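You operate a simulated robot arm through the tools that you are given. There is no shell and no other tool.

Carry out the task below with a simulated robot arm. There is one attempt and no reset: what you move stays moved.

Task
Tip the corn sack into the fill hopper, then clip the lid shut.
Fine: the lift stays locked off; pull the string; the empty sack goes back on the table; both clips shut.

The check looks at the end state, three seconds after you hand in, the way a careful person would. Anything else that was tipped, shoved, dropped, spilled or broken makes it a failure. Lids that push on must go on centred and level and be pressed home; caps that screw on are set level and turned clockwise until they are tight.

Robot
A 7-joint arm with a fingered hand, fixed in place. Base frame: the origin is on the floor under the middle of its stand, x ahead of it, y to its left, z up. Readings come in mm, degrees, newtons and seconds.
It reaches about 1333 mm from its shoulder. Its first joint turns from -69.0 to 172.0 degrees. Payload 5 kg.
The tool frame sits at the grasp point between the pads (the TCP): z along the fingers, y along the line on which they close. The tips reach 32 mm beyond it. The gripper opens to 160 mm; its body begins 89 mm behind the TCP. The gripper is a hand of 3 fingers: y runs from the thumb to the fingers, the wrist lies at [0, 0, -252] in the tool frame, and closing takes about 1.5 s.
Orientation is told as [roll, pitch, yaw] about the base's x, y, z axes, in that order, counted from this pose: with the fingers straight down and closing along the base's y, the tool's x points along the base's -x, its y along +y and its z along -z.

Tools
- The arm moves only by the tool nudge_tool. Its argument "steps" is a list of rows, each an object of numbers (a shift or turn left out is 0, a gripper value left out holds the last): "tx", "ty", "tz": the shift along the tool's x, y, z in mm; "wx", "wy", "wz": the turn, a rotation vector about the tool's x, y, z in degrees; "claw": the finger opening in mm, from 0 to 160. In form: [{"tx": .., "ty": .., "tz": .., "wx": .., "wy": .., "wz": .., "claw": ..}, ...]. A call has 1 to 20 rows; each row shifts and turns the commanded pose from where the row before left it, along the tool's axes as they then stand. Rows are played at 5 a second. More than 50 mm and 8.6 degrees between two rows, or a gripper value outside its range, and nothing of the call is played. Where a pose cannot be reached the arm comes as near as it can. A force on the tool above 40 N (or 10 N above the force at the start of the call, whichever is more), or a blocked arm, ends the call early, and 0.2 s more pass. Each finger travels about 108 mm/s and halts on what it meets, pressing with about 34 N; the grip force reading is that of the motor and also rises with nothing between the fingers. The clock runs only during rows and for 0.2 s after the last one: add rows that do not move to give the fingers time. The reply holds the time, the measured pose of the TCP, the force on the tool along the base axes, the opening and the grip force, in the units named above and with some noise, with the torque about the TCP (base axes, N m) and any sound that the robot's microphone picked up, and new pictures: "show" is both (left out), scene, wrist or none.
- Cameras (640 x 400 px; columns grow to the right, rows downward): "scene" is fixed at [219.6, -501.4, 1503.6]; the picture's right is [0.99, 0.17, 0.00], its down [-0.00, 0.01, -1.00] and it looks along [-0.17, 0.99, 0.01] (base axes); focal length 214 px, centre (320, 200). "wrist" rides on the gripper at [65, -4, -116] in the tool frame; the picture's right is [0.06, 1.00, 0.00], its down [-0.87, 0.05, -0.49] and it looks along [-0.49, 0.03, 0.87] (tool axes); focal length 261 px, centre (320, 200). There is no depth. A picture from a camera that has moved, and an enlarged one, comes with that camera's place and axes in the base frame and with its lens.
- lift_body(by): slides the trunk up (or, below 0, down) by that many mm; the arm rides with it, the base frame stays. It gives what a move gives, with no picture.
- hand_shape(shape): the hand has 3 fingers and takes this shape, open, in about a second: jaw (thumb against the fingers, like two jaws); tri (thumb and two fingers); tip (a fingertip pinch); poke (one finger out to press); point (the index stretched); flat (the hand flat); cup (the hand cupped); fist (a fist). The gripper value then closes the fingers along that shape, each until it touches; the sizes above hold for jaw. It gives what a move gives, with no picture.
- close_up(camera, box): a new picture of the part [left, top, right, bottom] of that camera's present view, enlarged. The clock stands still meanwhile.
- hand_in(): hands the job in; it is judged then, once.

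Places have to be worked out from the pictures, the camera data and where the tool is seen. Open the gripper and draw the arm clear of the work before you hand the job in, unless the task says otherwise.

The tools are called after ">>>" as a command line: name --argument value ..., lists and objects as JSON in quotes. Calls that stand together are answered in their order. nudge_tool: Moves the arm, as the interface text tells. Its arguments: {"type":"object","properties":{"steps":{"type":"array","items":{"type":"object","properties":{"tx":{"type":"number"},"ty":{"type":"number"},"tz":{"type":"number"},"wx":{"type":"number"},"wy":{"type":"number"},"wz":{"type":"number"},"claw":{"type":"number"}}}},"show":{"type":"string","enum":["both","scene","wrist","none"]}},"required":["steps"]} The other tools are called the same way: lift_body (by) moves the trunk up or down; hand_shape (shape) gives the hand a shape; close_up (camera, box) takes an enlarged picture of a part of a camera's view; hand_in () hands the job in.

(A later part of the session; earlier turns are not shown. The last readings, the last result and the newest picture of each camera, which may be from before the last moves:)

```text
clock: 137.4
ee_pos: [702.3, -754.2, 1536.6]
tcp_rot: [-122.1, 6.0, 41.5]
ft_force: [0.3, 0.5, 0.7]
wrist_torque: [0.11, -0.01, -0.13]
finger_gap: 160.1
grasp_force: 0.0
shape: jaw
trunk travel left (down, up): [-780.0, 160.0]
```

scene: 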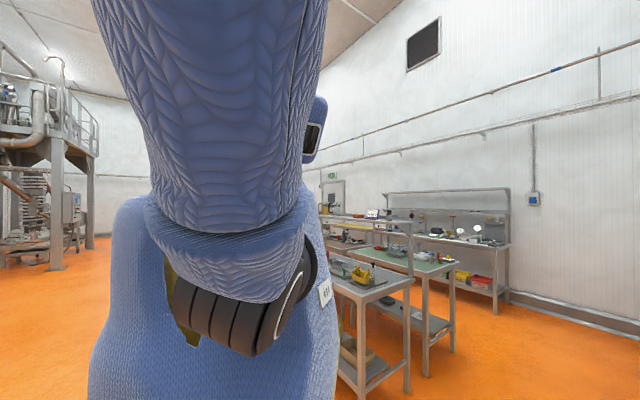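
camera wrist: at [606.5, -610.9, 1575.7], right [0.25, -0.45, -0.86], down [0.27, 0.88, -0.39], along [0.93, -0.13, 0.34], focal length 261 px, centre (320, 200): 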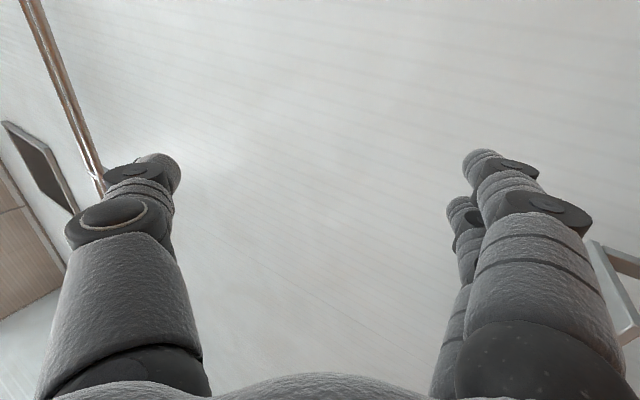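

At this place 122° of tilt is reached with no complaint. Testing a bit further.

>>> nudge_tool --steps '[{"wx": 8}, {"wx": 8}, {"wx": 8}]' --show "none"

```text
clock: 138.2
ee_pos: [699.9, -760.2, 1539.5]
tcp_rot: [-141.8, 5.9, 41.5]
ft_force: [0.1, 0.4, 0.2]
wrist_torque: [-0.01, 0.03, 0.0]
finger_gap: 160.4
grasp_force: 0.0
shape: jaw
out of reach, approached as far as the arm can: row 3
trunk travel left (down, up): [-780.0, 160.0]
```

142° reached: tipping over the hopper with a top grasp is feasible. Rehearsing back to vertical at the same spot to make sure the whole sweep is reachable.

>>> nudge_tool --steps '[{"wx": -8}, {"wx": -8}, {"wx": -8}, {"wx": -8}, {"wx": -8}, {"wx": -8}, {"wx": -8}, {"wx": -8}]' --show "none"

>>> nudge_tool --steps '[{"wx": -8}, {"wx": -8}, {"wx": -8}, {"wx": -8}, {"wx": -8}, {"wx": -8}, {"wx": -8}, {"wx": -8}, {"wx": -8}, {"wx": -5}]' --show "scene"

```text
clock: 140.0
ee_pos: [699.7, -763.5, 1540.5]
tcp_rot: [-77.4, 5.8, 41.4]
ft_force: [0.4, 0.6, -0.6]
wrist_torque: [0.01, -0.03, 0.03]
finger_gap: 160.1
grasp_force: 0.0
shape: jaw
trunk travel left (down, up): [-780.0, 160.0]
```

```text
clock: 142.2
ee_pos: [676.6, -761.3, 1495.5]
tcp_rot: [-1.1, 5.0, 41.5]
ft_force: [-0.2, -0.5, 0.1]
wrist_torque: [0.03, 0.0, -0.01]
finger_gap: 159.9
grasp_force: 0.1
shape: jaw
out of reach, approached as far as the arm can: row 9, 10
trunk travel left (down, up): [-780.0, 160.0]
```

scene: 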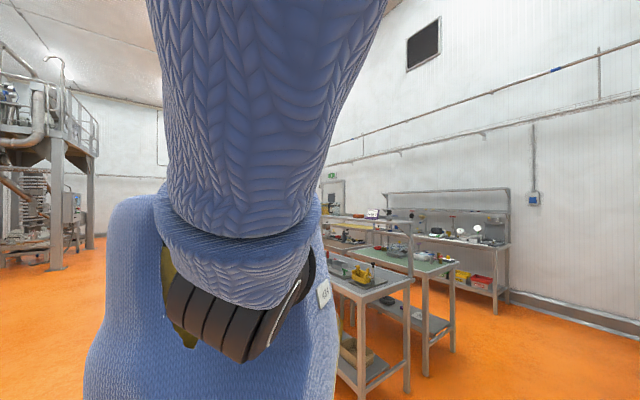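

The sweep is fine. Now I level the hand, lower the trunk so the same posture serves at working height, and go above the sack.

>>> nudge_tool --steps '[{"wy": -5}, {"wx": -1}]' --show "none"

>>> lift_body --by -250

>>> nudge_tool --steps '[{"tx": -43, "ty": 9.6}, {"tx": -43, "ty": 9.6}, {"tx": -43, "ty": 9.6}, {"tx": -43, "ty": 9.6}, {"tx": -43, "ty": 9.6}, {"tx": -43, "ty": 9.6}, {"tx": -43, "ty": 9.6}, {"tx": -43, "ty": 9.6}, {"tx": -43, "ty": 9.6}, {"wz": 8}, {"wz": 8}, {"wz": 8}, {"wz": 8}, {"wz": 8}, {"wz": 3}]' --show "wrist"

```text
clock: 142.8
ee_pos: [680.6, -759.8, 1496.9]
tcp_rot: [0.5, 0.9, 41.4]
ft_force: [0.7, 1.3, -0.5]
wrist_torque: [-0.02, 0.04, 0.02]
finger_gap: 160.1
grasp_force: 0.1
shape: jaw
trunk travel left (down, up): [-780.0, 160.0]
```

```text
clock: 145.4
ee_pos: [677.7, -758.9, 1246.1]
tcp_rot: [0.4, 0.8, 41.5]
ft_force: [-0.1, 0.0, -0.1]
wrist_torque: [0.02, 0.0, -0.03]
finger_gap: 159.8
grasp_force: 0.0
shape: jaw
trunk travel left (down, up): [-530.0, 410.0]
```

```text
clock: 148.6
ee_pos: [831.4, -445.4, 1155.8]
tcp_rot: [-0.1, 0.5, -1.6]
ft_force: [-1.1, -0.1, 0.1]
wrist_torque: [-0.01, 0.0, -0.01]
finger_gap: 159.9
grasp_force: 0.0
shape: jaw
out of reach, approached as far as the arm can: row 3, 4, 5, 6, 7, 8, 9, 10
trunk travel left (down, up): [-530.0, 410.0]
camera wrist: at [769.0, -447.6, 1272.0], right [-0.03, 1.0, 0.0], down [0.88, 0.03, 0.48], along [0.48, 0.02, -0.88], focal length 261 px, centre (320, 200)
```

wrist: 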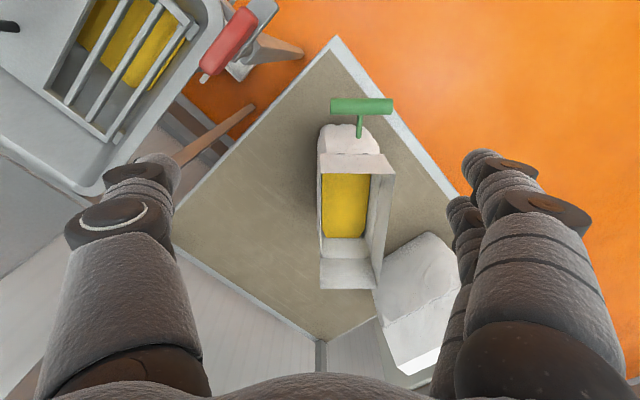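

The sack is aligned with base x, mouth open with corn inside; the other sack is right next to its far corner. Zooming to check clearance and measure.

>>> close_up --camera "wrist" --box '[290, 80, 470, 320]'

>>> close_up --camera "wrist" --box '[350, 200, 470, 390]'

```text
1.67 times, centred on (380, 200) of wrist
camera zoom: at [769.0, -447.6, 1272.0], right [-0.03, 1.0, 0.0], down [0.88, 0.03, 0.48], along [0.48, 0.02, -0.88], focal length 434 px, centre (220, 200)
```

zoom: 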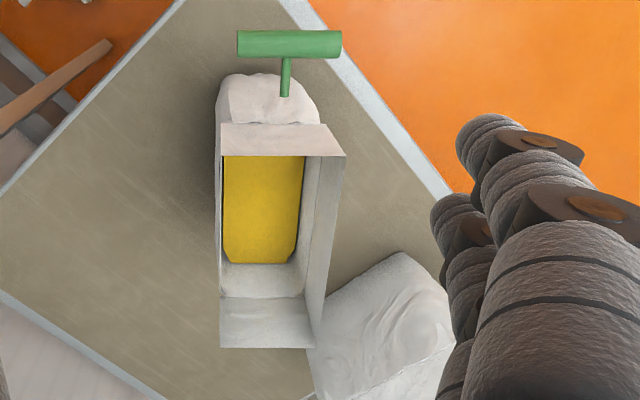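

```text
2.11 times, centred on (410, 295) of wrist
camera zoom: at [769.0, -447.6, 1272.0], right [-0.03, 1.0, 0.0], down [0.88, 0.03, 0.48], along [0.48, 0.02, -0.88], focal length 549 px, centre (130, 0)
```

zoom: 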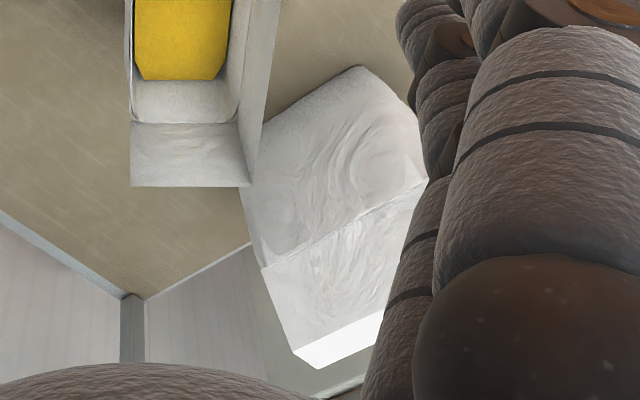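

Measured rim: x ≈ 884…1065, y ≈ −440…−360, z ≈ 1005; no contact with the other sack. I'll move above its middle with a slight outward lean to extend reach.

>>> nudge_tool --steps '[{"tx": -34, "ty": 12, "wy": -2.5}, {"tx": -34, "ty": 12, "wy": -2.5}, {"tx": -34, "ty": 12, "wy": -2.5}, {"tx": -34, "ty": 11, "wy": -2.5}]' --show "wrist"

```text
clock: 149.6
ee_pos: [939.4, -409.8, 1137.9]
tcp_rot: [-0.2, -9.4, -1.5]
ft_force: [0.0, 0.5, -0.3]
wrist_torque: [0.01, 0.0, 0.01]
finger_gap: 159.9
grasp_force: 0.1
shape: jaw
out of reach, approached as far as the arm can: row 1, 2, 3, 4
trunk travel left (down, up): [-530.0, 410.0]
camera wrist: at [856.5, -410.8, 1241.8], right [-0.03, 1.0, -0.01], down [0.78, 0.03, 0.63], along [0.63, 0.01, -0.78], focal length 261 px, centre (320, 200)
```

wrist: 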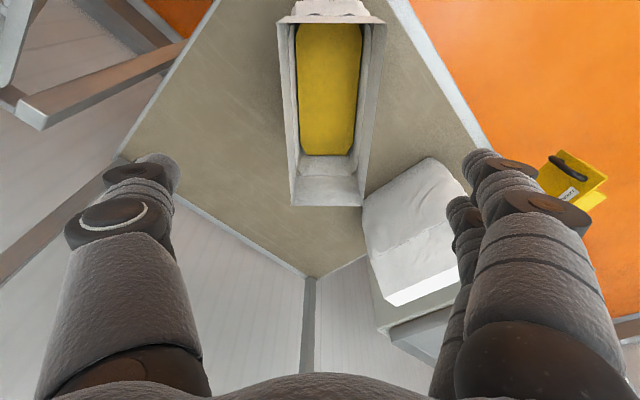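

Lowering first should regain reach; going down 80 mm and then outward.

>>> nudge_tool --steps '[{"tx": 5, "tz": 30}, {"tx": 5, "tz": 30}, {"tx": 3, "tz": 20}, {"tx": -14, "ty": 4}, {"tx": -14, "ty": 4}]' --show "wrist"

>>> close_up --camera "wrist" --box '[220, 0, 420, 240]'

```text
clock: 150.8
ee_pos: [966.2, -404.0, 1062.1]
tcp_rot: [-0.2, -9.1, -1.5]
ft_force: [-0.3, -0.3, -0.5]
wrist_torque: [0.01, 0.03, -0.01]
finger_gap: 160.0
grasp_force: 0.1
shape: jaw
trunk travel left (down, up): [-530.0, 410.0]
camera wrist: at [884.4, -405.7, 1166.3], right [-0.03, 1.0, -0.01], down [0.78, 0.04, 0.62], along [0.62, 0.01, -0.78], focal length 261 px, centre (320, 200)
```

wrist: 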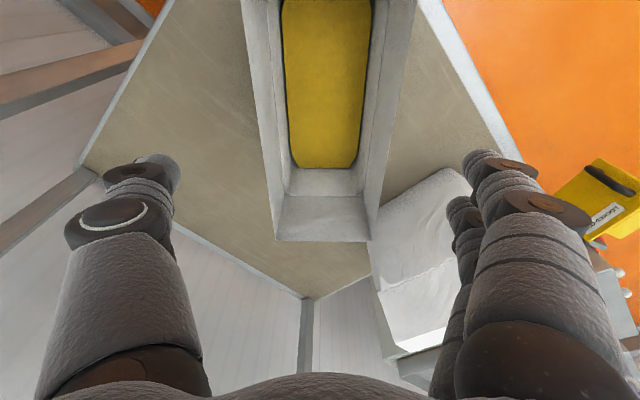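

```text
1.67 times, centred on (320, 120) of wrist
camera zoom: at [884.4, -405.7, 1166.3], right [-0.03, 1.0, -0.01], down [0.78, 0.04, 0.62], along [0.62, 0.01, -0.78], focal length 434 px, centre (320, 333)
```

zoom: 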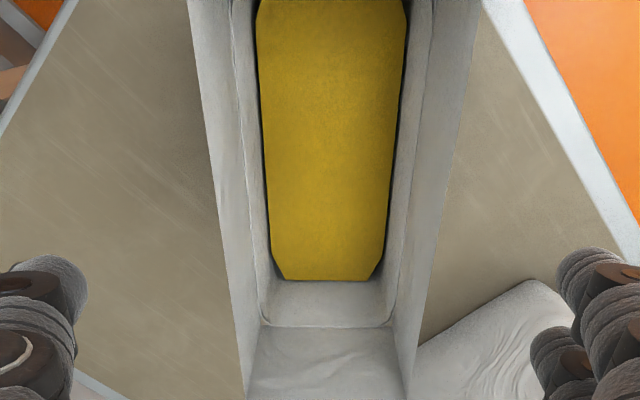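

Centred over the sack. Descending around it with open fingers.

>>> nudge_tool --steps '[{"tx": 4.7, "ty": 2, "tz": 29.6}, {"tx": 4.7, "tz": 29.6}, {"tx": 4.7, "tz": 29.6}, {"tx": 3.2, "tz": 20}]' --show "wrist"

```text
clock: 151.8
ee_pos: [964.6, -402.6, 954.0]
tcp_rot: [-0.1, -9.4, -1.5]
ft_force: [3.7, -2.9, 7.2]
wrist_torque: [0.05, 0.33, 0.09]
finger_gap: 160.0
grasp_force: 0.0
shape: jaw
trunk travel left (down, up): [-530.0, 410.0]
camera wrist: at [882.2, -404.2, 1058.7], right [-0.03, 1.0, -0.01], down [0.78, 0.04, 0.62], along [0.62, 0.01, -0.78], focal length 261 px, centre (320, 200)
```

wrist: 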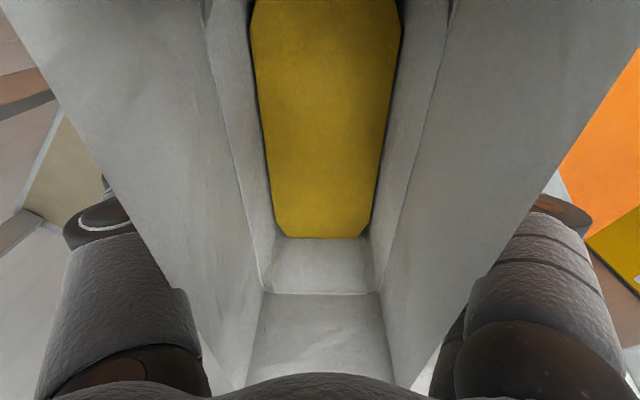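

Contact with the rim: re-evaluating the widths in two views gives the opened rim at z ≈ 1042 and centre near (946, −406). Backing up 4 mm, shifting 16 mm toward the robot to the sack's middle, then closing.

>>> nudge_tool --steps '[{"tz": -5}, {"tx": 8}, {"tx": 8, "ty": -3}, {"claw": 120}, {"claw": 95}, {"claw": 95}]' --show "wrist"

```text
clock: 153.2
ee_pos: [948.5, -405.2, 956.6]
tcp_rot: [-0.2, -9.1, -1.5]
ft_force: [0.7, 2.1, 0.5]
wrist_torque: [-0.1, 0.01, -0.05]
finger_gap: 95.6
grasp_force: 0.1
shape: jaw
trunk travel left (down, up): [-530.0, 410.0]
camera wrist: at [866.9, -406.5, 1060.1], right [-0.04, 1.0, -0.01], down [0.78, 0.04, 0.62], along [0.62, 0.01, -0.78], focal length 261 px, centre (320, 200)
```

wrist: 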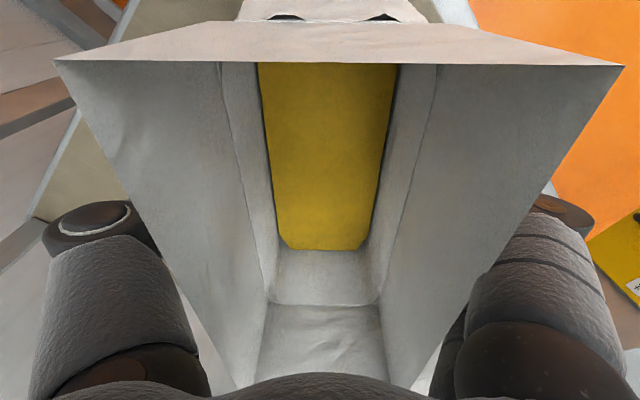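

The sack is between the fingers; closing on it.

>>> nudge_tool --steps '[{"claw": 75}, {"claw": 55}, {"claw": 40}, {"claw": 40}, {"claw": 40}]' --show "wrist"

```text
clock: 154.4
ee_pos: [948.4, -405.8, 957.0]
tcp_rot: [-0.1, -9.1, -1.5]
ft_force: [0.3, 3.8, 1.9]
wrist_torque: [0.09, 0.07, 0.0]
finger_gap: 73.5
grasp_force: 34.0
shape: jaw
trunk travel left (down, up): [-530.0, 410.0]
camera wrist: at [866.9, -406.4, 1060.2], right [-0.04, 1.0, -0.01], down [0.78, 0.04, 0.62], along [0.62, 0.01, -0.78], focal length 261 px, centre (320, 200)
```

wrist: 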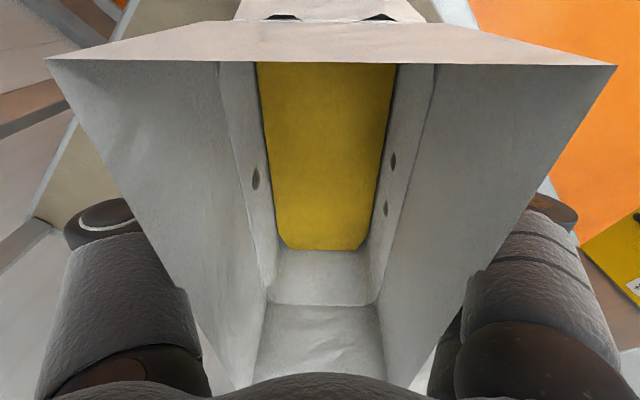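

Gripped firmly (34 N, 73.5 mm). Lifting slightly to test the hold.

>>> nudge_tool --steps '[{"tx": -1.6, "tz": -9.9}, {"tx": -2.4, "tz": -14.8}, {"tx": 0}]' --show "wrist"

```text
clock: 155.2
ee_pos: [948.6, -407.1, 978.5]
tcp_rot: [-0.3, -9.0, -1.4]
ft_force: [0.1, 0.2, -10.4]
wrist_torque: [-0.01, 0.07, -0.02]
finger_gap: 73.5
grasp_force: 33.7
shape: jaw
trunk travel left (down, up): [-530.0, 410.0]
camera wrist: at [867.2, -407.2, 1084.1], right [-0.03, 1.0, -0.01], down [0.78, 0.04, 0.62], along [0.62, 0.01, -0.78], focal length 261 px, centre (320, 200)
```

wrist: 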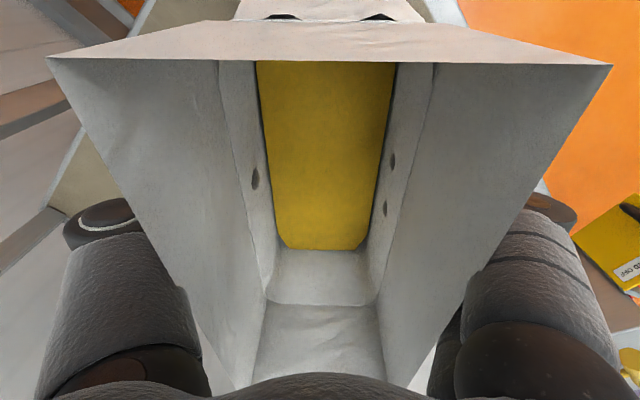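

Held securely: the sack weighs about 1 kg. Raising with the trunk so its bottom clears everything.

>>> lift_body --by 195

>>> nudge_tool --steps '[{"tx": 0}]' --show "wrist"

```text
clock: 157.3
ee_pos: [947.5, -407.1, 1175.3]
tcp_rot: [-0.2, -9.0, -1.5]
ft_force: [0.1, -0.1, -10.8]
wrist_torque: [-0.05, 0.08, -0.03]
finger_gap: 73.6
grasp_force: 34.2
shape: jaw
trunk travel left (down, up): [-725.0, 215.0]
```

```text
clock: 157.7
ee_pos: [949.1, -405.9, 1175.3]
tcp_rot: [-0.2, -9.0, -1.5]
ft_force: [0.9, 0.0, -9.3]
wrist_torque: [-0.05, 0.05, -0.01]
finger_gap: 73.8
grasp_force: 33.9
shape: jaw
trunk travel left (down, up): [-725.0, 215.0]
camera wrist: at [867.4, -407.0, 1279.4], right [-0.04, 1.0, -0.01], down [0.78, 0.04, 0.62], along [0.62, 0.01, -0.78], focal length 261 px, centre (320, 200)
```

wrist: 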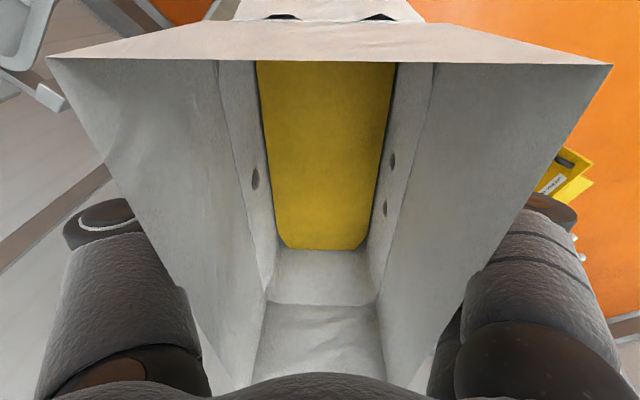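

Carrying the upright sack slowly over to the hopper at this height.

>>> nudge_tool --steps '[{"tx": 14, "ty": -20.6, "tz": -2.3}, {"tx": 14, "ty": -20.6, "tz": -2.3}, {"tx": 14, "ty": -20.6, "tz": -2.3}, {"tx": 14, "ty": -20.6, "tz": -2.3}, {"tx": 14, "ty": -20.6, "tz": -2.3}, {"tx": 14, "ty": -20.6, "tz": -2.3}, {"tx": 14, "ty": -20.6, "tz": -2.3}, {"tx": 14, "ty": -20.6, "tz": -2.3}, {"tx": 14, "ty": -20.6, "tz": -2.3}, {"tx": 14, "ty": -20.6, "tz": -2.3}]' --show "wrist"

```text
clock: 159.9
ee_pos: [800.6, -608.2, 1178.8]
tcp_rot: [-0.2, -9.1, -1.6]
ft_force: [-0.5, 0.3, -9.5]
wrist_torque: [-0.02, 0.05, 0.02]
finger_gap: 73.5
grasp_force: 33.7
shape: jaw
trunk travel left (down, up): [-725.0, 215.0]
camera wrist: at [718.6, -609.1, 1282.7], right [-0.04, 1.0, -0.01], down [0.78, 0.04, 0.62], along [0.62, 0.01, -0.78], focal length 261 px, centre (320, 200)
```

wrist: 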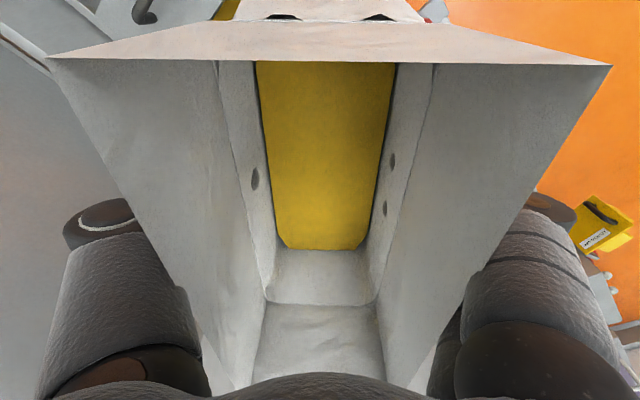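

Continuing over the hopper, then turning the (still upright) sack so its long side is parallel to the hopper's near edge.

>>> nudge_tool --steps '[{"tx": 14, "ty": -20.6, "tz": -2.3}, {"tx": 14, "ty": -20.6, "tz": -2.3}, {"tx": 14, "ty": -20.6, "tz": -2.3}, {"tx": 14, "ty": -20.6, "tz": -2.3}, {"tx": 14, "ty": -20.6, "tz": -2.3}, {"tx": 14, "ty": -20.6, "tz": -2.3}, {"tx": 14, "ty": -20.6, "tz": -2.3}, {"wx": -0.9, "wz": -5.7}, {"wx": -0.9, "wz": -5.7}, {"wx": -0.9, "wz": -5.7}, {"wx": -0.9, "wz": -5.7}, {"wx": -0.9, "wz": -5.7}, {"wx": -0.9, "wz": -5.7}, {"wx": -0.9, "wz": -5.7}, {"wx": -0.5, "wz": -2.8}]' --show "wrist"

```text
clock: 163.1
ee_pos: [698.7, -750.0, 1177.8]
tcp_rot: [-0.1, -8.9, 41.9]
ft_force: [-0.6, -0.2, -9.3]
wrist_torque: [-0.05, 0.06, 0.0]
finger_gap: 73.5
grasp_force: 34.2
shape: jaw
trunk travel left (down, up): [-725.0, 215.0]
camera wrist: at [640.7, -807.3, 1282.2], right [-0.71, 0.7, -0.01], down [0.55, 0.56, 0.62], along [0.44, 0.43, -0.78], focal length 261 px, centre (320, 200)
```

wrist: 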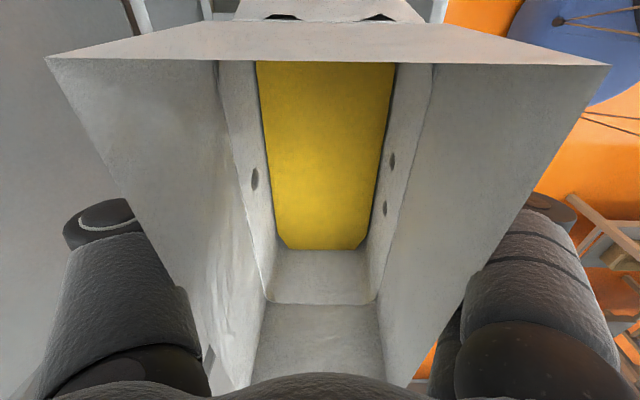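

In place above the hopper, sack upright. For the tip the hand must be higher relative to the shoulder, so I alternate raising the hand and lowering the trunk, staying above the rim.

>>> nudge_tool --steps '[{"tx": -3.1, "tz": -19.8}, {"tx": -3.1, "tz": -19.8}, {"tx": -3.1, "tz": -19.8}, {"tx": -3.1, "tz": -19.8}, {"tx": -3.1, "tz": -19.8}]' --show "none"

>>> lift_body --by -100

>>> nudge_tool --steps '[{"tx": -3.1, "tz": -19.8}, {"tx": -3.1, "tz": -19.8}, {"tx": -3.1, "tz": -19.8}, {"tx": -3.1, "tz": -19.8}, {"tx": -3.1, "tz": -19.8}]' --show "none"

>>> lift_body --by -90

```text
clock: 164.3
ee_pos: [699.4, -748.4, 1277.5]
tcp_rot: [-0.1, -8.9, 41.8]
ft_force: [-0.1, 0.5, -9.9]
wrist_torque: [-0.03, 0.05, 0.03]
finger_gap: 73.6
grasp_force: 34.2
shape: jaw
trunk travel left (down, up): [-725.0, 215.0]
```

```text
clock: 165.6
ee_pos: [698.9, -750.0, 1178.0]
tcp_rot: [-0.2, -8.8, 41.7]
ft_force: [-0.4, -0.4, -9.2]
wrist_torque: [-0.03, 0.04, -0.01]
finger_gap: 73.3
grasp_force: 34.1
shape: jaw
trunk travel left (down, up): [-625.0, 315.0]
```

```text
clock: 166.8
ee_pos: [697.4, -749.0, 1277.7]
tcp_rot: [-0.2, -8.9, 41.7]
ft_force: [-0.7, -0.3, -9.6]
wrist_torque: [-0.07, 0.02, -0.01]
finger_gap: 73.3
grasp_force: 34.0
shape: jaw
trunk travel left (down, up): [-625.0, 315.0]
```

```text
clock: 168.1
ee_pos: [696.9, -749.2, 1188.5]
tcp_rot: [-0.2, -8.8, 41.9]
ft_force: [-0.6, -0.2, -9.5]
wrist_torque: [-0.06, 0.04, -0.01]
finger_gap: 73.3
grasp_force: 34.1
shape: jaw
trunk travel left (down, up): [-535.0, 405.0]
```

Now raising a little, then tilting the first part (to ~48°), which shouldn't release any corn yet.

>>> nudge_tool --steps '[{"tx": -3.1, "tz": -19.8}, {"tx": -3.1, "tz": -19.8}, {"wx": 7.9, "wz": -1.24}, {"wx": 7.9, "wz": -1.24}, {"wx": 7.9, "wz": -1.24}, {"wx": 7.9, "wz": -1.24}, {"wx": 7.9, "wz": -1.24}]' --show "wrist"

```text
clock: 169.7
ee_pos: [697.0, -749.5, 1228.7]
tcp_rot: [-40.5, -6.8, 47.5]
ft_force: [0.0, -0.4, -9.2]
wrist_torque: [0.24, 0.27, -0.01]
finger_gap: 73.5
grasp_force: 34.0
shape: jaw
trunk travel left (down, up): [-535.0, 405.0]
camera wrist: at [593.3, -756.4, 1310.5], right [-0.55, 0.52, -0.65], down [0.29, 0.85, 0.44], along [0.78, 0.05, -0.62], focal length 261 px, centre (320, 200)
```

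wrist: 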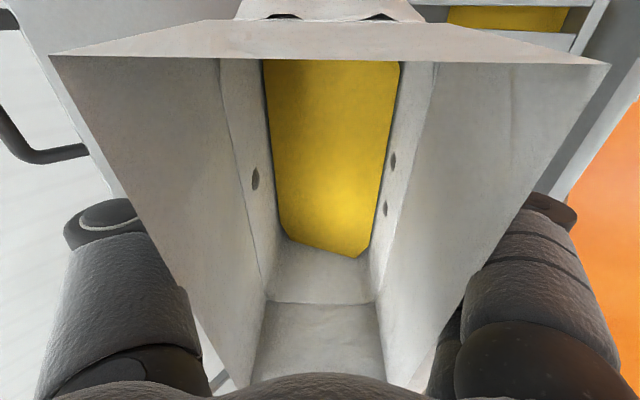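

The corn surface follows the tilt inside the sack. Shifting 55 mm further over the hopper middle and tilting on to about 64°.

>>> nudge_tool --steps '[{"tx": 2, "ty": -14, "tz": 11.7}, {"tx": 2, "ty": -14, "tz": 11.7}, {"tx": 2, "ty": -14, "tz": 11.7}, {"wx": 7.9, "wz": -1.24}, {"wx": 7.9, "wz": -1.24}, {"wx": 7.9, "wz": -1.24}]' --show "wrist"

```text
clock: 171.1
ee_pos: [733.2, -790.3, 1228.6]
tcp_rot: [-64.5, -3.9, 49.8]
ft_force: [1.0, -0.9, -9.0]
wrist_torque: [0.36, 0.33, -0.02]
finger_gap: 73.1
grasp_force: 34.4
shape: jaw
trunk travel left (down, up): [-535.0, 405.0]
camera wrist: at [611.2, -777.0, 1277.7], right [-0.33, 0.28, -0.9], down [0.2, 0.96, 0.22], along [0.92, -0.1, -0.37], focal length 261 px, centre (320, 200)
```

wrist: 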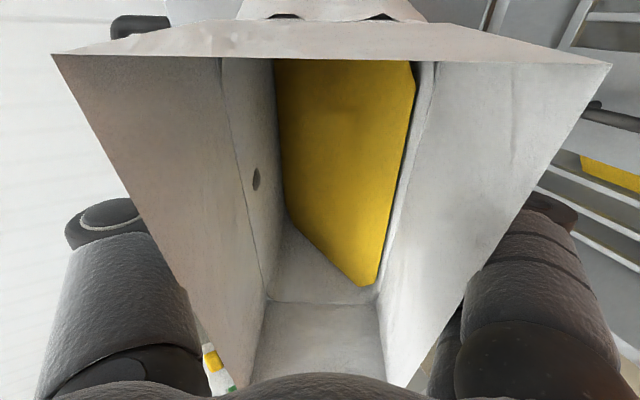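

Corn is nearing the lip; mouth is above the hopper. Continuing the tilt to ~90°.

>>> nudge_tool --steps '[{"wx": 6, "wz": -0.9}, {"wx": 6, "wz": -0.9}, {"wx": 6, "wz": -0.9}, {"wx": 6, "wz": -0.9}]' --show "wrist"

```text
clock: 172.1
ee_pos: [734.7, -792.4, 1228.8]
tcp_rot: [-88.5, -0.4, 50.6]
ft_force: [0.2, -0.2, -8.0]
wrist_torque: [0.36, 0.4, -0.02]
finger_gap: 73.5
grasp_force: 34.3
shape: jaw
trunk travel left (down, up): [-535.0, 405.0]
camera wrist: at [603.4, -767.7, 1235.8], right [-0.05, -0.03, -1.0], down [0.17, 0.98, -0.03], along [0.98, -0.17, -0.05], focal length 261 px, centre (320, 200)
```

wrist: 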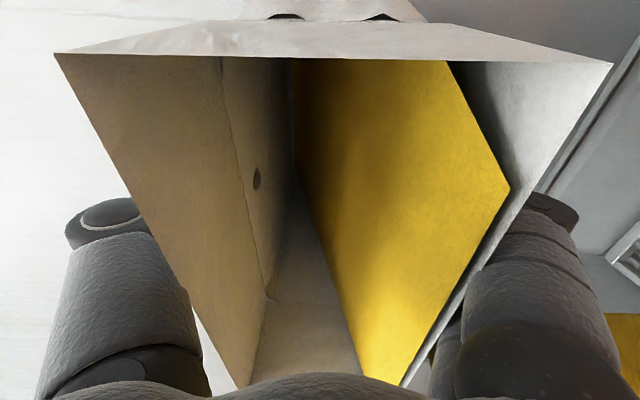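

The corn has reached the lip and the weight starts dropping — it's pouring. Continuing to tilt slowly with pauses.

>>> nudge_tool --steps '[{"wx": 5, "wz": -0.8}, {"wx": 5, "wz": -0.8}, {"wx": 5, "wz": -0.8}, {"tx": 0}, {"tx": 0}, {"tx": 0}]' --show "wrist"

```text
clock: 173.5
ee_pos: [733.1, -791.5, 1227.8]
tcp_rot: [-103.5, 1.9, 50.2]
ft_force: [-0.3, -0.4, -5.8]
wrist_torque: [0.23, 0.24, 0.01]
finger_gap: 73.5
grasp_force: 33.9
shape: jaw
trunk travel left (down, up): [-535.0, 405.0]
camera wrist: at [604.0, -769.3, 1207.5], right [0.12, -0.22, -0.97], down [0.19, 0.96, -0.2], along [0.97, -0.16, 0.16], focal length 261 px, centre (320, 200)
```

wrist: 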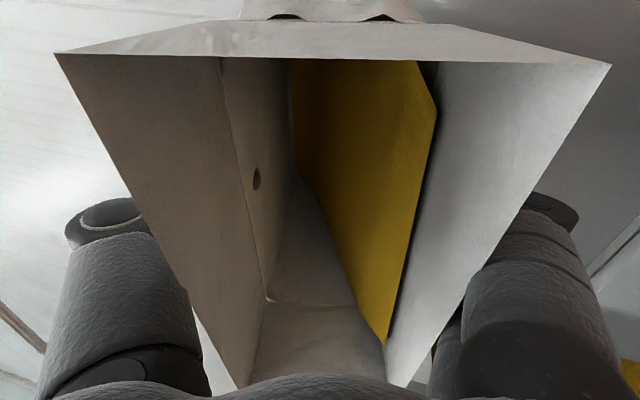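

Weight is down to ~6 N. Continuing tilting with some raise for wrist clearance.

>>> nudge_tool --steps '[{"wx": 5, "wz": -0.8, "ty": -8, "tz": 3}, {"wx": 5, "wz": -0.8, "ty": -8, "tz": 3}, {"wx": 5, "wz": -0.8, "ty": -8, "tz": 4}, {"wx": 5, "wz": -0.8, "ty": -8, "tz": 4}, {"tx": 0}, {"tx": 0}, {"tx": 0}]' --show "wrist"

```text
clock: 175.1
ee_pos: [735.7, -792.8, 1263.1]
tcp_rot: [-123.5, 4.8, 49.0]
ft_force: [-0.5, 0.4, -3.7]
wrist_torque: [0.09, 0.1, 0.01]
finger_gap: 73.2
grasp_force: 34.0
shape: jaw
trunk travel left (down, up): [-535.0, 405.0]
camera wrist: at [614.8, -779.7, 1208.3], right [0.33, -0.46, -0.82], down [0.26, 0.88, -0.39], along [0.91, -0.09, 0.41], focal length 261 px, centre (320, 200)
```

wrist: 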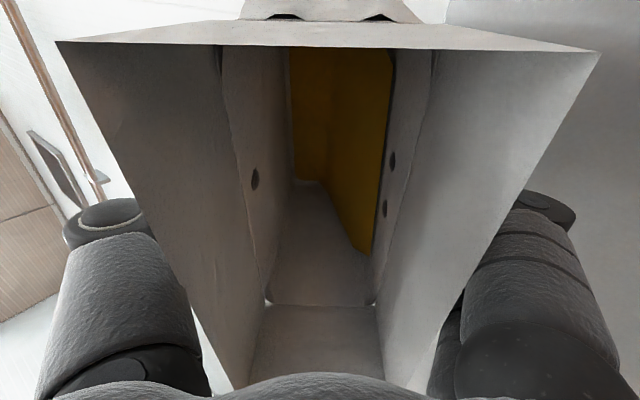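

Weight 3.7 N at 123°. Tilting further to ~140° and waiting.

>>> nudge_tool --steps '[{"wx": 5, "wz": -0.8, "ty": -5, "tz": 5}, {"wx": 5, "wz": -0.8, "ty": -5, "tz": 5}, {"wx": 5, "wz": -0.8, "ty": -4, "tz": 4}, {"tx": 0}, {"tx": 0}, {"tx": 0}, {"tx": 0}, {"tx": 0}]' --show "wrist"

```text
clock: 176.9
ee_pos: [738.2, -791.6, 1281.5]
tcp_rot: [-138.7, 6.6, 47.6]
ft_force: [-0.2, 0.1, -1.1]
wrist_torque: [0.01, -0.06, 0.01]
finger_gap: 73.0
grasp_force: 33.7
shape: jaw
trunk travel left (down, up): [-535.0, 405.0]
camera wrist: at [630.5, -791.9, 1206.0], right [0.46, -0.61, -0.65], down [0.34, 0.79, -0.5], along [0.82, 0.01, 0.57], focal length 261 px, centre (320, 200)
```

wrist: 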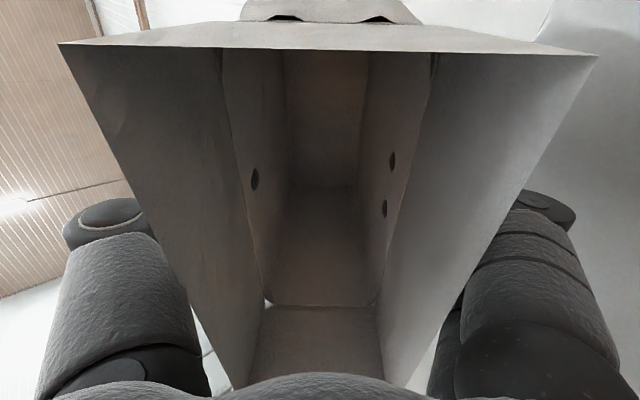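

The sack is empty (≈1 N, no corn visible). Waiting briefly, then turning it back upright while sinking slightly.

>>> nudge_tool --steps '[{"tx": 0}, {"tx": 0}, {"tx": 0}, {"wx": -7.9, "wz": 1.24, "ty": 4.6, "tz": -3.8}, {"wx": -7.9, "wz": 1.24, "ty": 4.6, "tz": -3.8}, {"wx": -7.9, "wz": 1.24, "ty": 5.5, "tz": -2.4}, {"wx": -7.9, "wz": 1.24, "ty": 5.5, "tz": -2.4}, {"wx": -7.9, "wz": 1.24, "ty": 6}, {"wx": -7.9, "wz": 1.24, "ty": 6}, {"wx": -7.9, "wz": 1.24, "ty": 6}, {"wx": -7.9, "wz": 1.24, "ty": 6}, {"wx": -7.9, "wz": 1.24, "ty": 4.8, "tz": 3.6}, {"wx": -7.9, "wz": 1.24, "ty": 4.8, "tz": 3.6}, {"wx": -7.9, "wz": 1.24, "ty": 4.8, "tz": 3.6}]' --show "wrist"

```text
clock: 179.9
ee_pos: [743.5, -795.9, 1219.4]
tcp_rot: [-51.2, -5.5, 48.6]
ft_force: [-0.5, -0.1, -1.4]
wrist_torque: [0.02, 0.04, -0.06]
finger_gap: 73.1
grasp_force: 34.4
shape: jaw
trunk travel left (down, up): [-535.0, 405.0]
camera wrist: at [631.0, -791.1, 1288.0], right [-0.46, 0.42, -0.78], down [0.24, 0.91, 0.35], along [0.86, -0.03, -0.52], focal length 261 px, centre (320, 200)
```

wrist: 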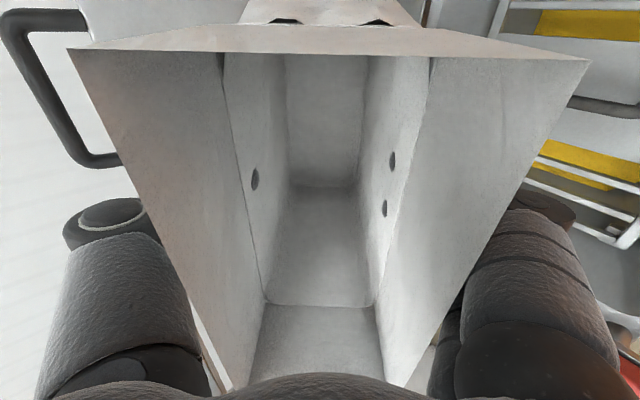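

Sack is clearly empty. Shifting back off the lid side and finishing the untilt to upright.

>>> nudge_tool --steps '[{"tx": -2, "ty": 10.5, "tz": -12.8}, {"tx": -2, "ty": 10.5, "tz": -12.8}, {"tx": -2, "ty": 10.5, "tz": -12.8}, {"wx": -7.9, "wz": 1.24, "ty": 3, "tz": 4}, {"wx": -7.9, "wz": 1.24, "ty": 2, "tz": 4}, {"wx": -7.9, "wz": 1.24, "ty": 2, "tz": 5}, {"wx": -7.9, "wz": 1.24, "tz": 5}, {"wx": -7.9, "wz": 1.24, "tz": 5}, {"wx": -7.9, "wz": 1.24, "tz": 5}, {"wx": -2.8, "wz": 0.4}]' --show "wrist"

```text
clock: 182.1
ee_pos: [718.8, -763.3, 1190.6]
tcp_rot: [-0.2, -9.1, 41.6]
ft_force: [-0.5, 0.0, -0.4]
wrist_torque: [-0.03, 0.02, 0.01]
finger_gap: 73.2
grasp_force: 34.3
shape: jaw
trunk travel left (down, up): [-535.0, 405.0]
camera wrist: at [660.3, -820.2, 1294.9], right [-0.71, 0.7, -0.01], down [0.55, 0.56, 0.62], along [0.45, 0.43, -0.78], focal length 261 px, centre (320, 200)
```

wrist: 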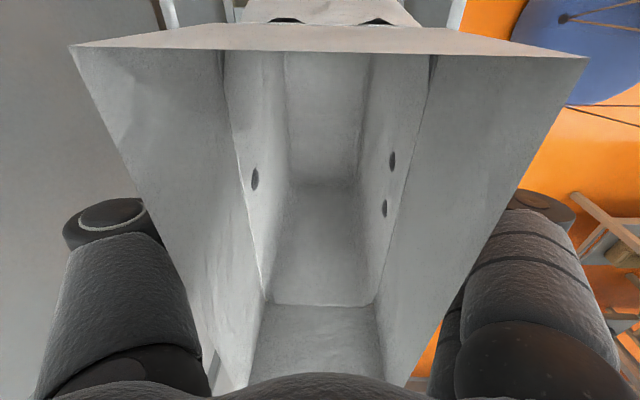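

Upright again. Raising trunk while lowering the hand (back to the carry posture), then returning to the table.

>>> lift_body --by 100

>>> nudge_tool --steps '[{"tx": 3.9, "tz": 24.7}, {"tx": 3.9, "tz": 24.7}, {"tx": 3.9, "tz": 24.7}, {"tx": 3.9, "tz": 24.7}]' --show "none"

>>> lift_body --by 90

>>> nudge_tool --steps '[{"tx": 3.9, "tz": 24.7}, {"tx": 3.9, "tz": 24.7}, {"tx": 3.9, "tz": 24.7}, {"wx": 0.9, "wz": 5.7}, {"wx": 0.9, "wz": 5.7}, {"wx": 0.9, "wz": 5.7}, {"wx": 0.9, "wz": 5.7}, {"wx": 0.9, "wz": 5.7}, {"wx": 0.9, "wz": 5.7}, {"wx": 0.9, "wz": 5.7}, {"wx": 0.5, "wz": 2.8}]' --show "none"

```text
clock: 183.4
ee_pos: [718.4, -762.7, 1290.1]
tcp_rot: [-0.4, -8.9, 41.7]
ft_force: [-0.7, 1.0, -1.0]
wrist_torque: [0.04, 0.01, -0.03]
finger_gap: 72.9
grasp_force: 33.6
shape: jaw
trunk travel left (down, up): [-635.0, 305.0]
```

```text
clock: 184.4
ee_pos: [719.5, -765.4, 1189.6]
tcp_rot: [-0.3, -9.0, 41.8]
ft_force: [0.7, 0.2, -0.8]
wrist_torque: [0.06, -0.01, -0.01]
finger_gap: 73.2
grasp_force: 34.1
shape: jaw
trunk travel left (down, up): [-635.0, 305.0]
```

```text
clock: 185.7
ee_pos: [717.6, -764.3, 1279.4]
tcp_rot: [-0.2, -8.8, 41.7]
ft_force: [-0.1, -0.3, -0.7]
wrist_torque: [-0.02, 0.02, 0.0]
finger_gap: 73.3
grasp_force: 33.7
shape: jaw
trunk travel left (down, up): [-725.0, 215.0]
```

```text
clock: 188.1
ee_pos: [717.4, -764.6, 1203.6]
tcp_rot: [-0.2, -9.1, -1.6]
ft_force: [-0.6, -0.2, -1.0]
wrist_torque: [0.02, -0.03, 0.0]
finger_gap: 72.8
grasp_force: 34.4
shape: jaw
trunk travel left (down, up): [-725.0, 215.0]
```

Carrying the empty sack back to its place on the table.

>>> nudge_tool --steps '[{"tx": -18.2, "ty": 30.4, "tz": 3}, {"tx": -18.2, "ty": 30.4, "tz": 3}, {"tx": -18.2, "ty": 30.4, "tz": 3}, {"tx": -18.2, "ty": 30.4, "tz": 3}, {"tx": -18.2, "ty": 30.4, "tz": 3}, {"tx": -18.2, "ty": 30.4, "tz": 3}, {"tx": -18.2, "ty": 30.4, "tz": 3}, {"tx": -18.2, "ty": 30.4, "tz": 3}, {"tx": -18.2, "ty": 30.4, "tz": 3}, {"tx": -18.2, "ty": 30.4, "tz": 3}, {"tx": -18.2, "ty": 30.4, "tz": 3}, {"tx": -18.2, "ty": 30.4, "tz": 3}]' --show "wrist"

```text
clock: 190.7
ee_pos: [951.4, -405.5, 1199.5]
tcp_rot: [-0.2, -9.2, -1.6]
ft_force: [-0.1, 0.6, -1.2]
wrist_torque: [-0.02, 0.0, 0.0]
finger_gap: 73.1
grasp_force: 34.1
shape: jaw
trunk travel left (down, up): [-725.0, 215.0]
camera wrist: at [869.0, -405.6, 1303.8], right [-0.03, 1.0, -0.02], down [0.78, 0.04, 0.62], along [0.62, 0.01, -0.78], focal length 261 px, centre (320, 200)
```

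wrist: 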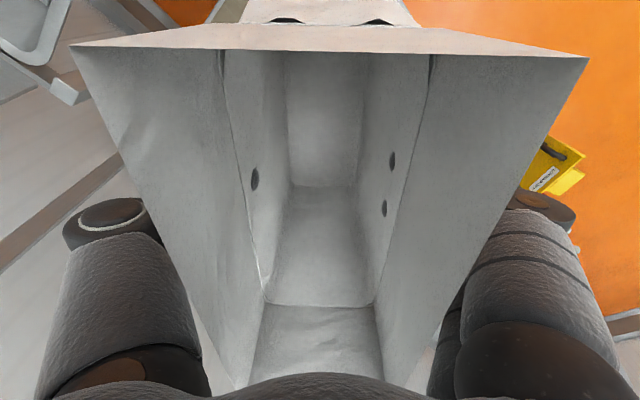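

Lowering with the trunk to just above the table, then the last bit gently with the hand.

>>> lift_body --by -225

>>> nudge_tool --steps '[{"tx": 0.6, "tz": 4}, {"tx": 0.6, "tz": 4}]' --show "none"

```text
clock: 193.0
ee_pos: [950.9, -405.6, 975.5]
tcp_rot: [-0.3, -9.1, -1.5]
ft_force: [0.0, -0.2, -0.7]
wrist_torque: [0.02, 0.01, 0.01]
finger_gap: 72.9
grasp_force: 33.7
shape: jaw
trunk travel left (down, up): [-500.0, 440.0]
```

```text
clock: 193.6
ee_pos: [949.9, -405.0, 967.6]
tcp_rot: [-0.2, -9.1, -1.6]
ft_force: [-0.5, -0.7, -1.3]
wrist_torque: [0.03, -0.01, 0.01]
finger_gap: 73.2
grasp_force: 34.1
shape: jaw
trunk travel left (down, up): [-500.0, 440.0]
```

>>> nudge_tool --steps '[{"tx": 0.4, "tz": 2.5}, {"tx": 0.4, "tz": 2.5}]' --show "none"

>>> nudge_tool --steps '[{"tx": 0.4, "tz": 2.5}, {"tx": 0.3, "tz": 2}]' --show "wrist"

```text
clock: 194.2
ee_pos: [949.3, -404.7, 961.0]
tcp_rot: [-0.3, -9.1, -1.5]
ft_force: [-0.2, 0.2, -2.8]
wrist_torque: [0.01, 0.0, 0.01]
finger_gap: 73.5
grasp_force: 34.3
shape: jaw
trunk travel left (down, up): [-500.0, 440.0]
```

```text
clock: 194.8
ee_pos: [950.2, -406.0, 959.8]
tcp_rot: [-0.2, -9.2, -1.4]
ft_force: [3.6, 0.5, 7.5]
wrist_torque: [-0.27, 0.16, 0.07]
finger_gap: 73.2
grasp_force: 34.4
shape: jaw
trunk travel left (down, up): [-500.0, 440.0]
camera wrist: at [868.3, -405.4, 1062.7], right [-0.03, 1.0, -0.01], down [0.78, 0.04, 0.62], along [0.62, 0.01, -0.78], focal length 261 px, centre (320, 200)
```

wrist: 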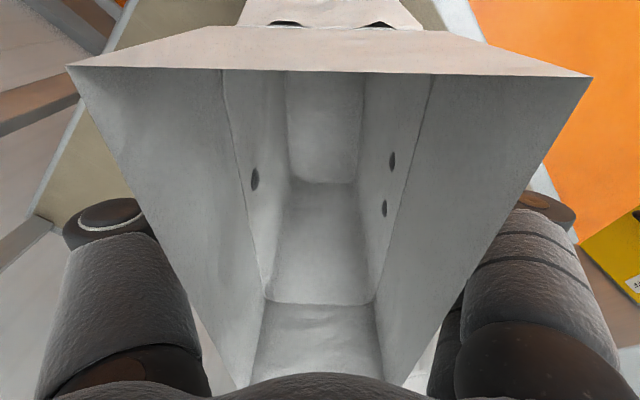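

The sack bottom is on the table (+7 N). Releasing gradually.

>>> nudge_tool --steps '[{"tz": -1, "claw": 80}, {"claw": 95}, {"claw": 110}, {"claw": 130}, {"claw": 150}, {"claw": 160}]' --show "wrist"

```text
clock: 196.2
ee_pos: [949.9, -405.3, 958.8]
tcp_rot: [-0.3, -9.2, -1.5]
ft_force: [0.4, 0.2, 0.2]
wrist_torque: [-0.01, 0.03, 0.0]
finger_gap: 159.6
grasp_force: 0.0
shape: jaw
trunk travel left (down, up): [-500.0, 440.0]
camera wrist: at [868.0, -405.7, 1062.9], right [-0.03, 1.0, -0.01], down [0.78, 0.04, 0.62], along [0.62, 0.01, -0.78], focal length 261 px, centre (320, 200)
```

wrist: 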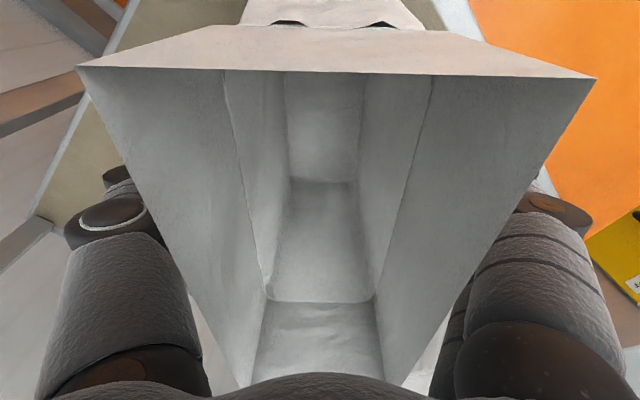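

Released and it stays standing. Rising straight up slowly.

>>> nudge_tool --steps '[{"tx": -1.6, "tz": -10}, {"tx": -3.1, "tz": -20}, {"tx": -3.9, "tz": -25}, {"tx": -3.9, "tz": -25}, {"tx": -3.9, "tz": -25}]' --show "wrist"

```text
clock: 197.4
ee_pos: [949.5, -406.3, 1063.6]
tcp_rot: [-0.3, -9.1, -1.5]
ft_force: [0.0, 0.6, 0.2]
wrist_torque: [0.0, -0.02, -0.03]
finger_gap: 159.9
grasp_force: 0.1
shape: jaw
trunk travel left (down, up): [-500.0, 440.0]
camera wrist: at [868.0, -406.1, 1168.1], right [-0.03, 1.0, -0.02], down [0.78, 0.04, 0.62], along [0.62, 0.01, -0.78], focal length 261 px, centre (320, 200)
```

wrist: 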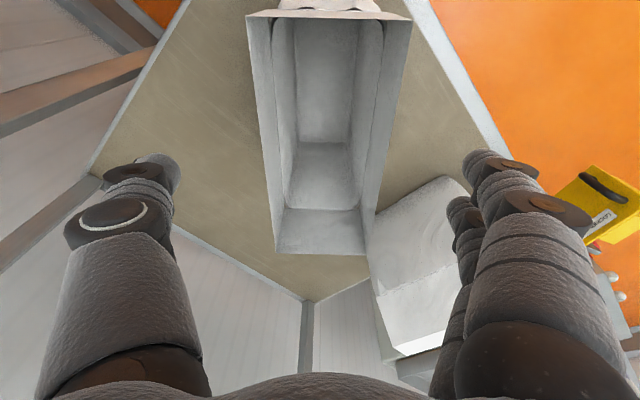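

The empty sack stands on the table. Now back to the lid: raising the trunk to the height used for opening and moving over to the open lid's handle.

>>> lift_body --by 280

>>> nudge_tool --steps '[{"wy": 4.5, "tz": -15}, {"wy": 4.5, "tz": -15}, {"ty": -40, "tx": 6}, {"ty": -40, "tx": 6}, {"ty": -40, "tx": 6}, {"ty": -40, "tx": 6}, {"ty": -40, "tx": 6}, {"ty": -40, "tx": 6}, {"ty": -40, "tx": 6}]' --show "none"

```text
clock: 200.3
ee_pos: [950.0, -404.3, 1344.4]
tcp_rot: [-0.3, -9.1, -1.5]
ft_force: [0.4, -0.3, 0.5]
wrist_torque: [-0.01, -0.01, -0.01]
finger_gap: 159.8
grasp_force: 0.0
shape: jaw
trunk travel left (down, up): [-780.0, 160.0]
```

```text
clock: 202.3
ee_pos: [844.5, -698.5, 1342.8]
tcp_rot: [-0.3, -0.2, -1.5]
ft_force: [-0.5, 0.2, 0.3]
wrist_torque: [0.05, 0.03, 0.05]
finger_gap: 159.9
grasp_force: 0.0
shape: jaw
out of reach, approached as far as the arm can: row 1, 2
trunk travel left (down, up): [-780.0, 160.0]
```

>>> nudge_tool --steps '[{"tz": -40, "wz": -8}, {"tz": -35, "wz": -8}, {"wz": -8}, {"wz": -8}, {"wz": -8}, {"wz": -5.3}, {"wx": 8}, {"wx": 8}]' --show "wrist"

```text
clock: 204.1
ee_pos: [836.3, -694.9, 1413.3]
tcp_rot: [-16.4, 0.1, 43.8]
ft_force: [-0.8, -0.1, 0.3]
wrist_torque: [0.01, -0.02, -0.03]
finger_gap: 159.9
grasp_force: 0.0
shape: jaw
out of reach, approached as far as the arm can: row 2
trunk travel left (down, up): [-780.0, 160.0]
camera wrist: at [771.1, -718.7, 1526.1], right [-0.71, 0.65, -0.28], down [0.5, 0.74, 0.46], along [0.5, 0.18, -0.84], focal length 261 px, centre (320, 200)
```

wrist: 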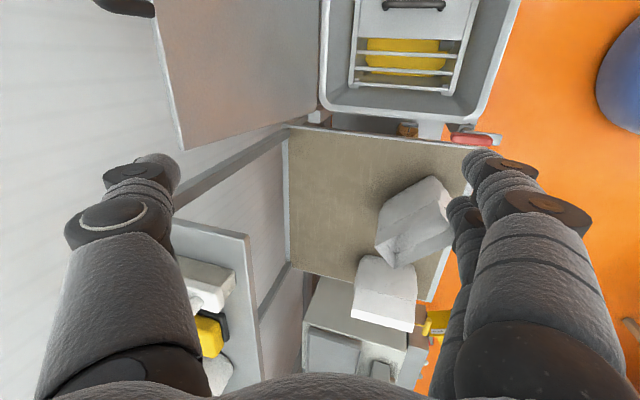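

Moving above the open lid's handle.

>>> nudge_tool --steps '[{"tx": 39, "claw": 55}, {"tx": 39}, {"tx": 39}, {"tx": 39}, {"ty": -36.5, "tz": 10.5}, {"ty": -36.5, "tz": 10.5}, {"ty": -36.5, "tz": 10.5}, {"ty": -36.5, "tz": 10.5}, {"ty": -30, "tz": 9}]' --show "wrist"

>>> close_up --camera "wrist" --box '[200, 40, 440, 260]'

```text
clock: 206.1
ee_pos: [853.1, -939.5, 1411.2]
tcp_rot: [-16.2, 0.1, 43.8]
ft_force: [0.3, -0.6, 1.1]
wrist_torque: [0.01, 0.03, -0.01]
finger_gap: 55.5
grasp_force: 0.0
shape: jaw
trunk travel left (down, up): [-780.0, 160.0]
camera wrist: at [786.8, -963.0, 1524.0], right [-0.71, 0.65, -0.28], down [0.5, 0.74, 0.46], along [0.5, 0.18, -0.85], focal length 261 px, centre (320, 200)
```

wrist: 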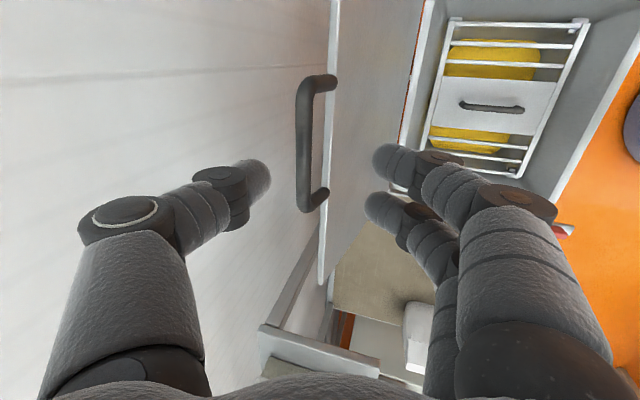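

```text
1.82 times, centred on (320, 150) of wrist
camera zoom: at [786.8, -963.0, 1524.0], right [-0.71, 0.65, -0.28], down [0.5, 0.74, 0.46], along [0.5, 0.18, -0.85], focal length 474 px, centre (320, 291)
```

zoom: 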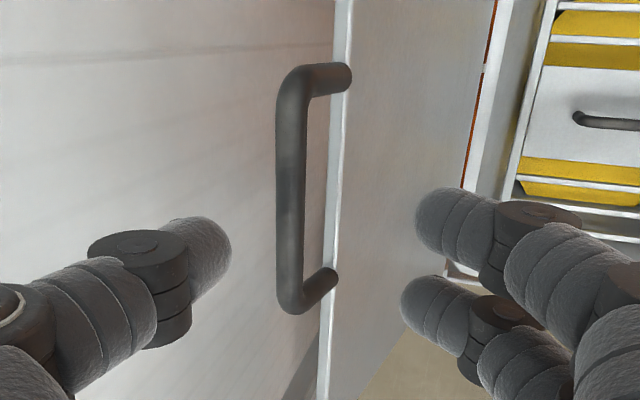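

Bar is 14 mm to the thumb side and ~114 mm below. Correcting and descending over it.

>>> nudge_tool --steps '[{"ty": -14, "tx": -6}, {"tz": 25}, {"tz": 25}, {"tz": 20}]' --show "wrist"

```text
clock: 207.1
ee_pos: [880.6, -958.5, 1347.3]
tcp_rot: [-16.3, 0.1, 43.8]
ft_force: [0.1, 0.5, 0.3]
wrist_torque: [0.04, 0.0, 0.0]
finger_gap: 55.3
grasp_force: 0.1
shape: jaw
trunk travel left (down, up): [-780.0, 160.0]
camera wrist: at [814.2, -981.9, 1459.8], right [-0.71, 0.65, -0.28], down [0.5, 0.74, 0.46], along [0.5, 0.18, -0.85], focal length 261 px, centre (320, 200)
```

wrist: 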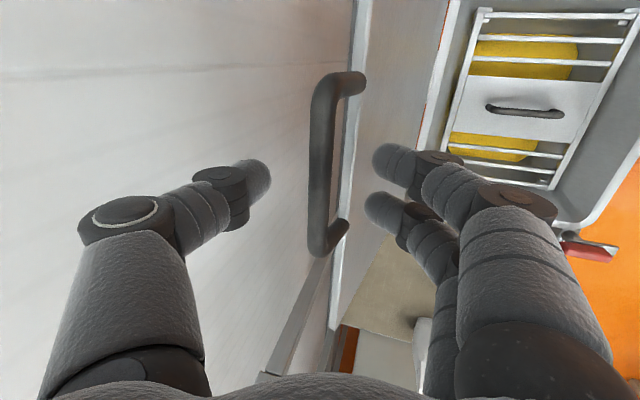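

Centred on the bar. Last 26 mm down and closing around it.

>>> nudge_tool --steps '[{"tz": 13}, {"tz": 13}, {"claw": 30}, {"claw": 10}, {"claw": 0}, {"claw": 0}, {"claw": 0}]' --show "wrist"

```text
clock: 208.7
ee_pos: [882.4, -962.3, 1323.8]
tcp_rot: [-16.1, 0.2, 43.7]
ft_force: [0.5, 0.9, -8.7]
wrist_torque: [0.02, 0.0, -0.01]
finger_gap: 0.0
grasp_force: 34.1
shape: jaw
trunk travel left (down, up): [-780.0, 160.0]
camera wrist: at [817.6, -986.5, 1435.6], right [-0.71, 0.65, -0.28], down [0.5, 0.74, 0.46], along [0.5, 0.18, -0.85], focal length 261 px, centre (320, 200)
```

wrist: 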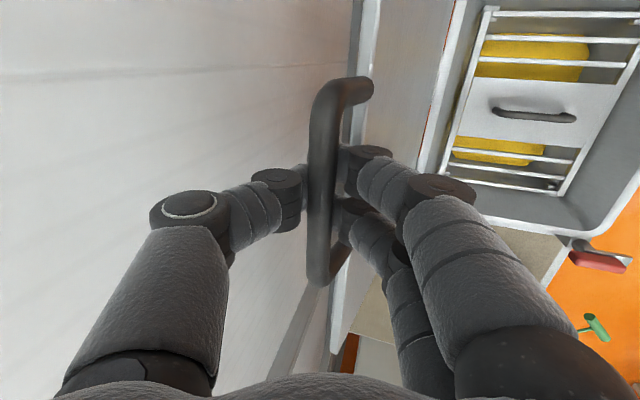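

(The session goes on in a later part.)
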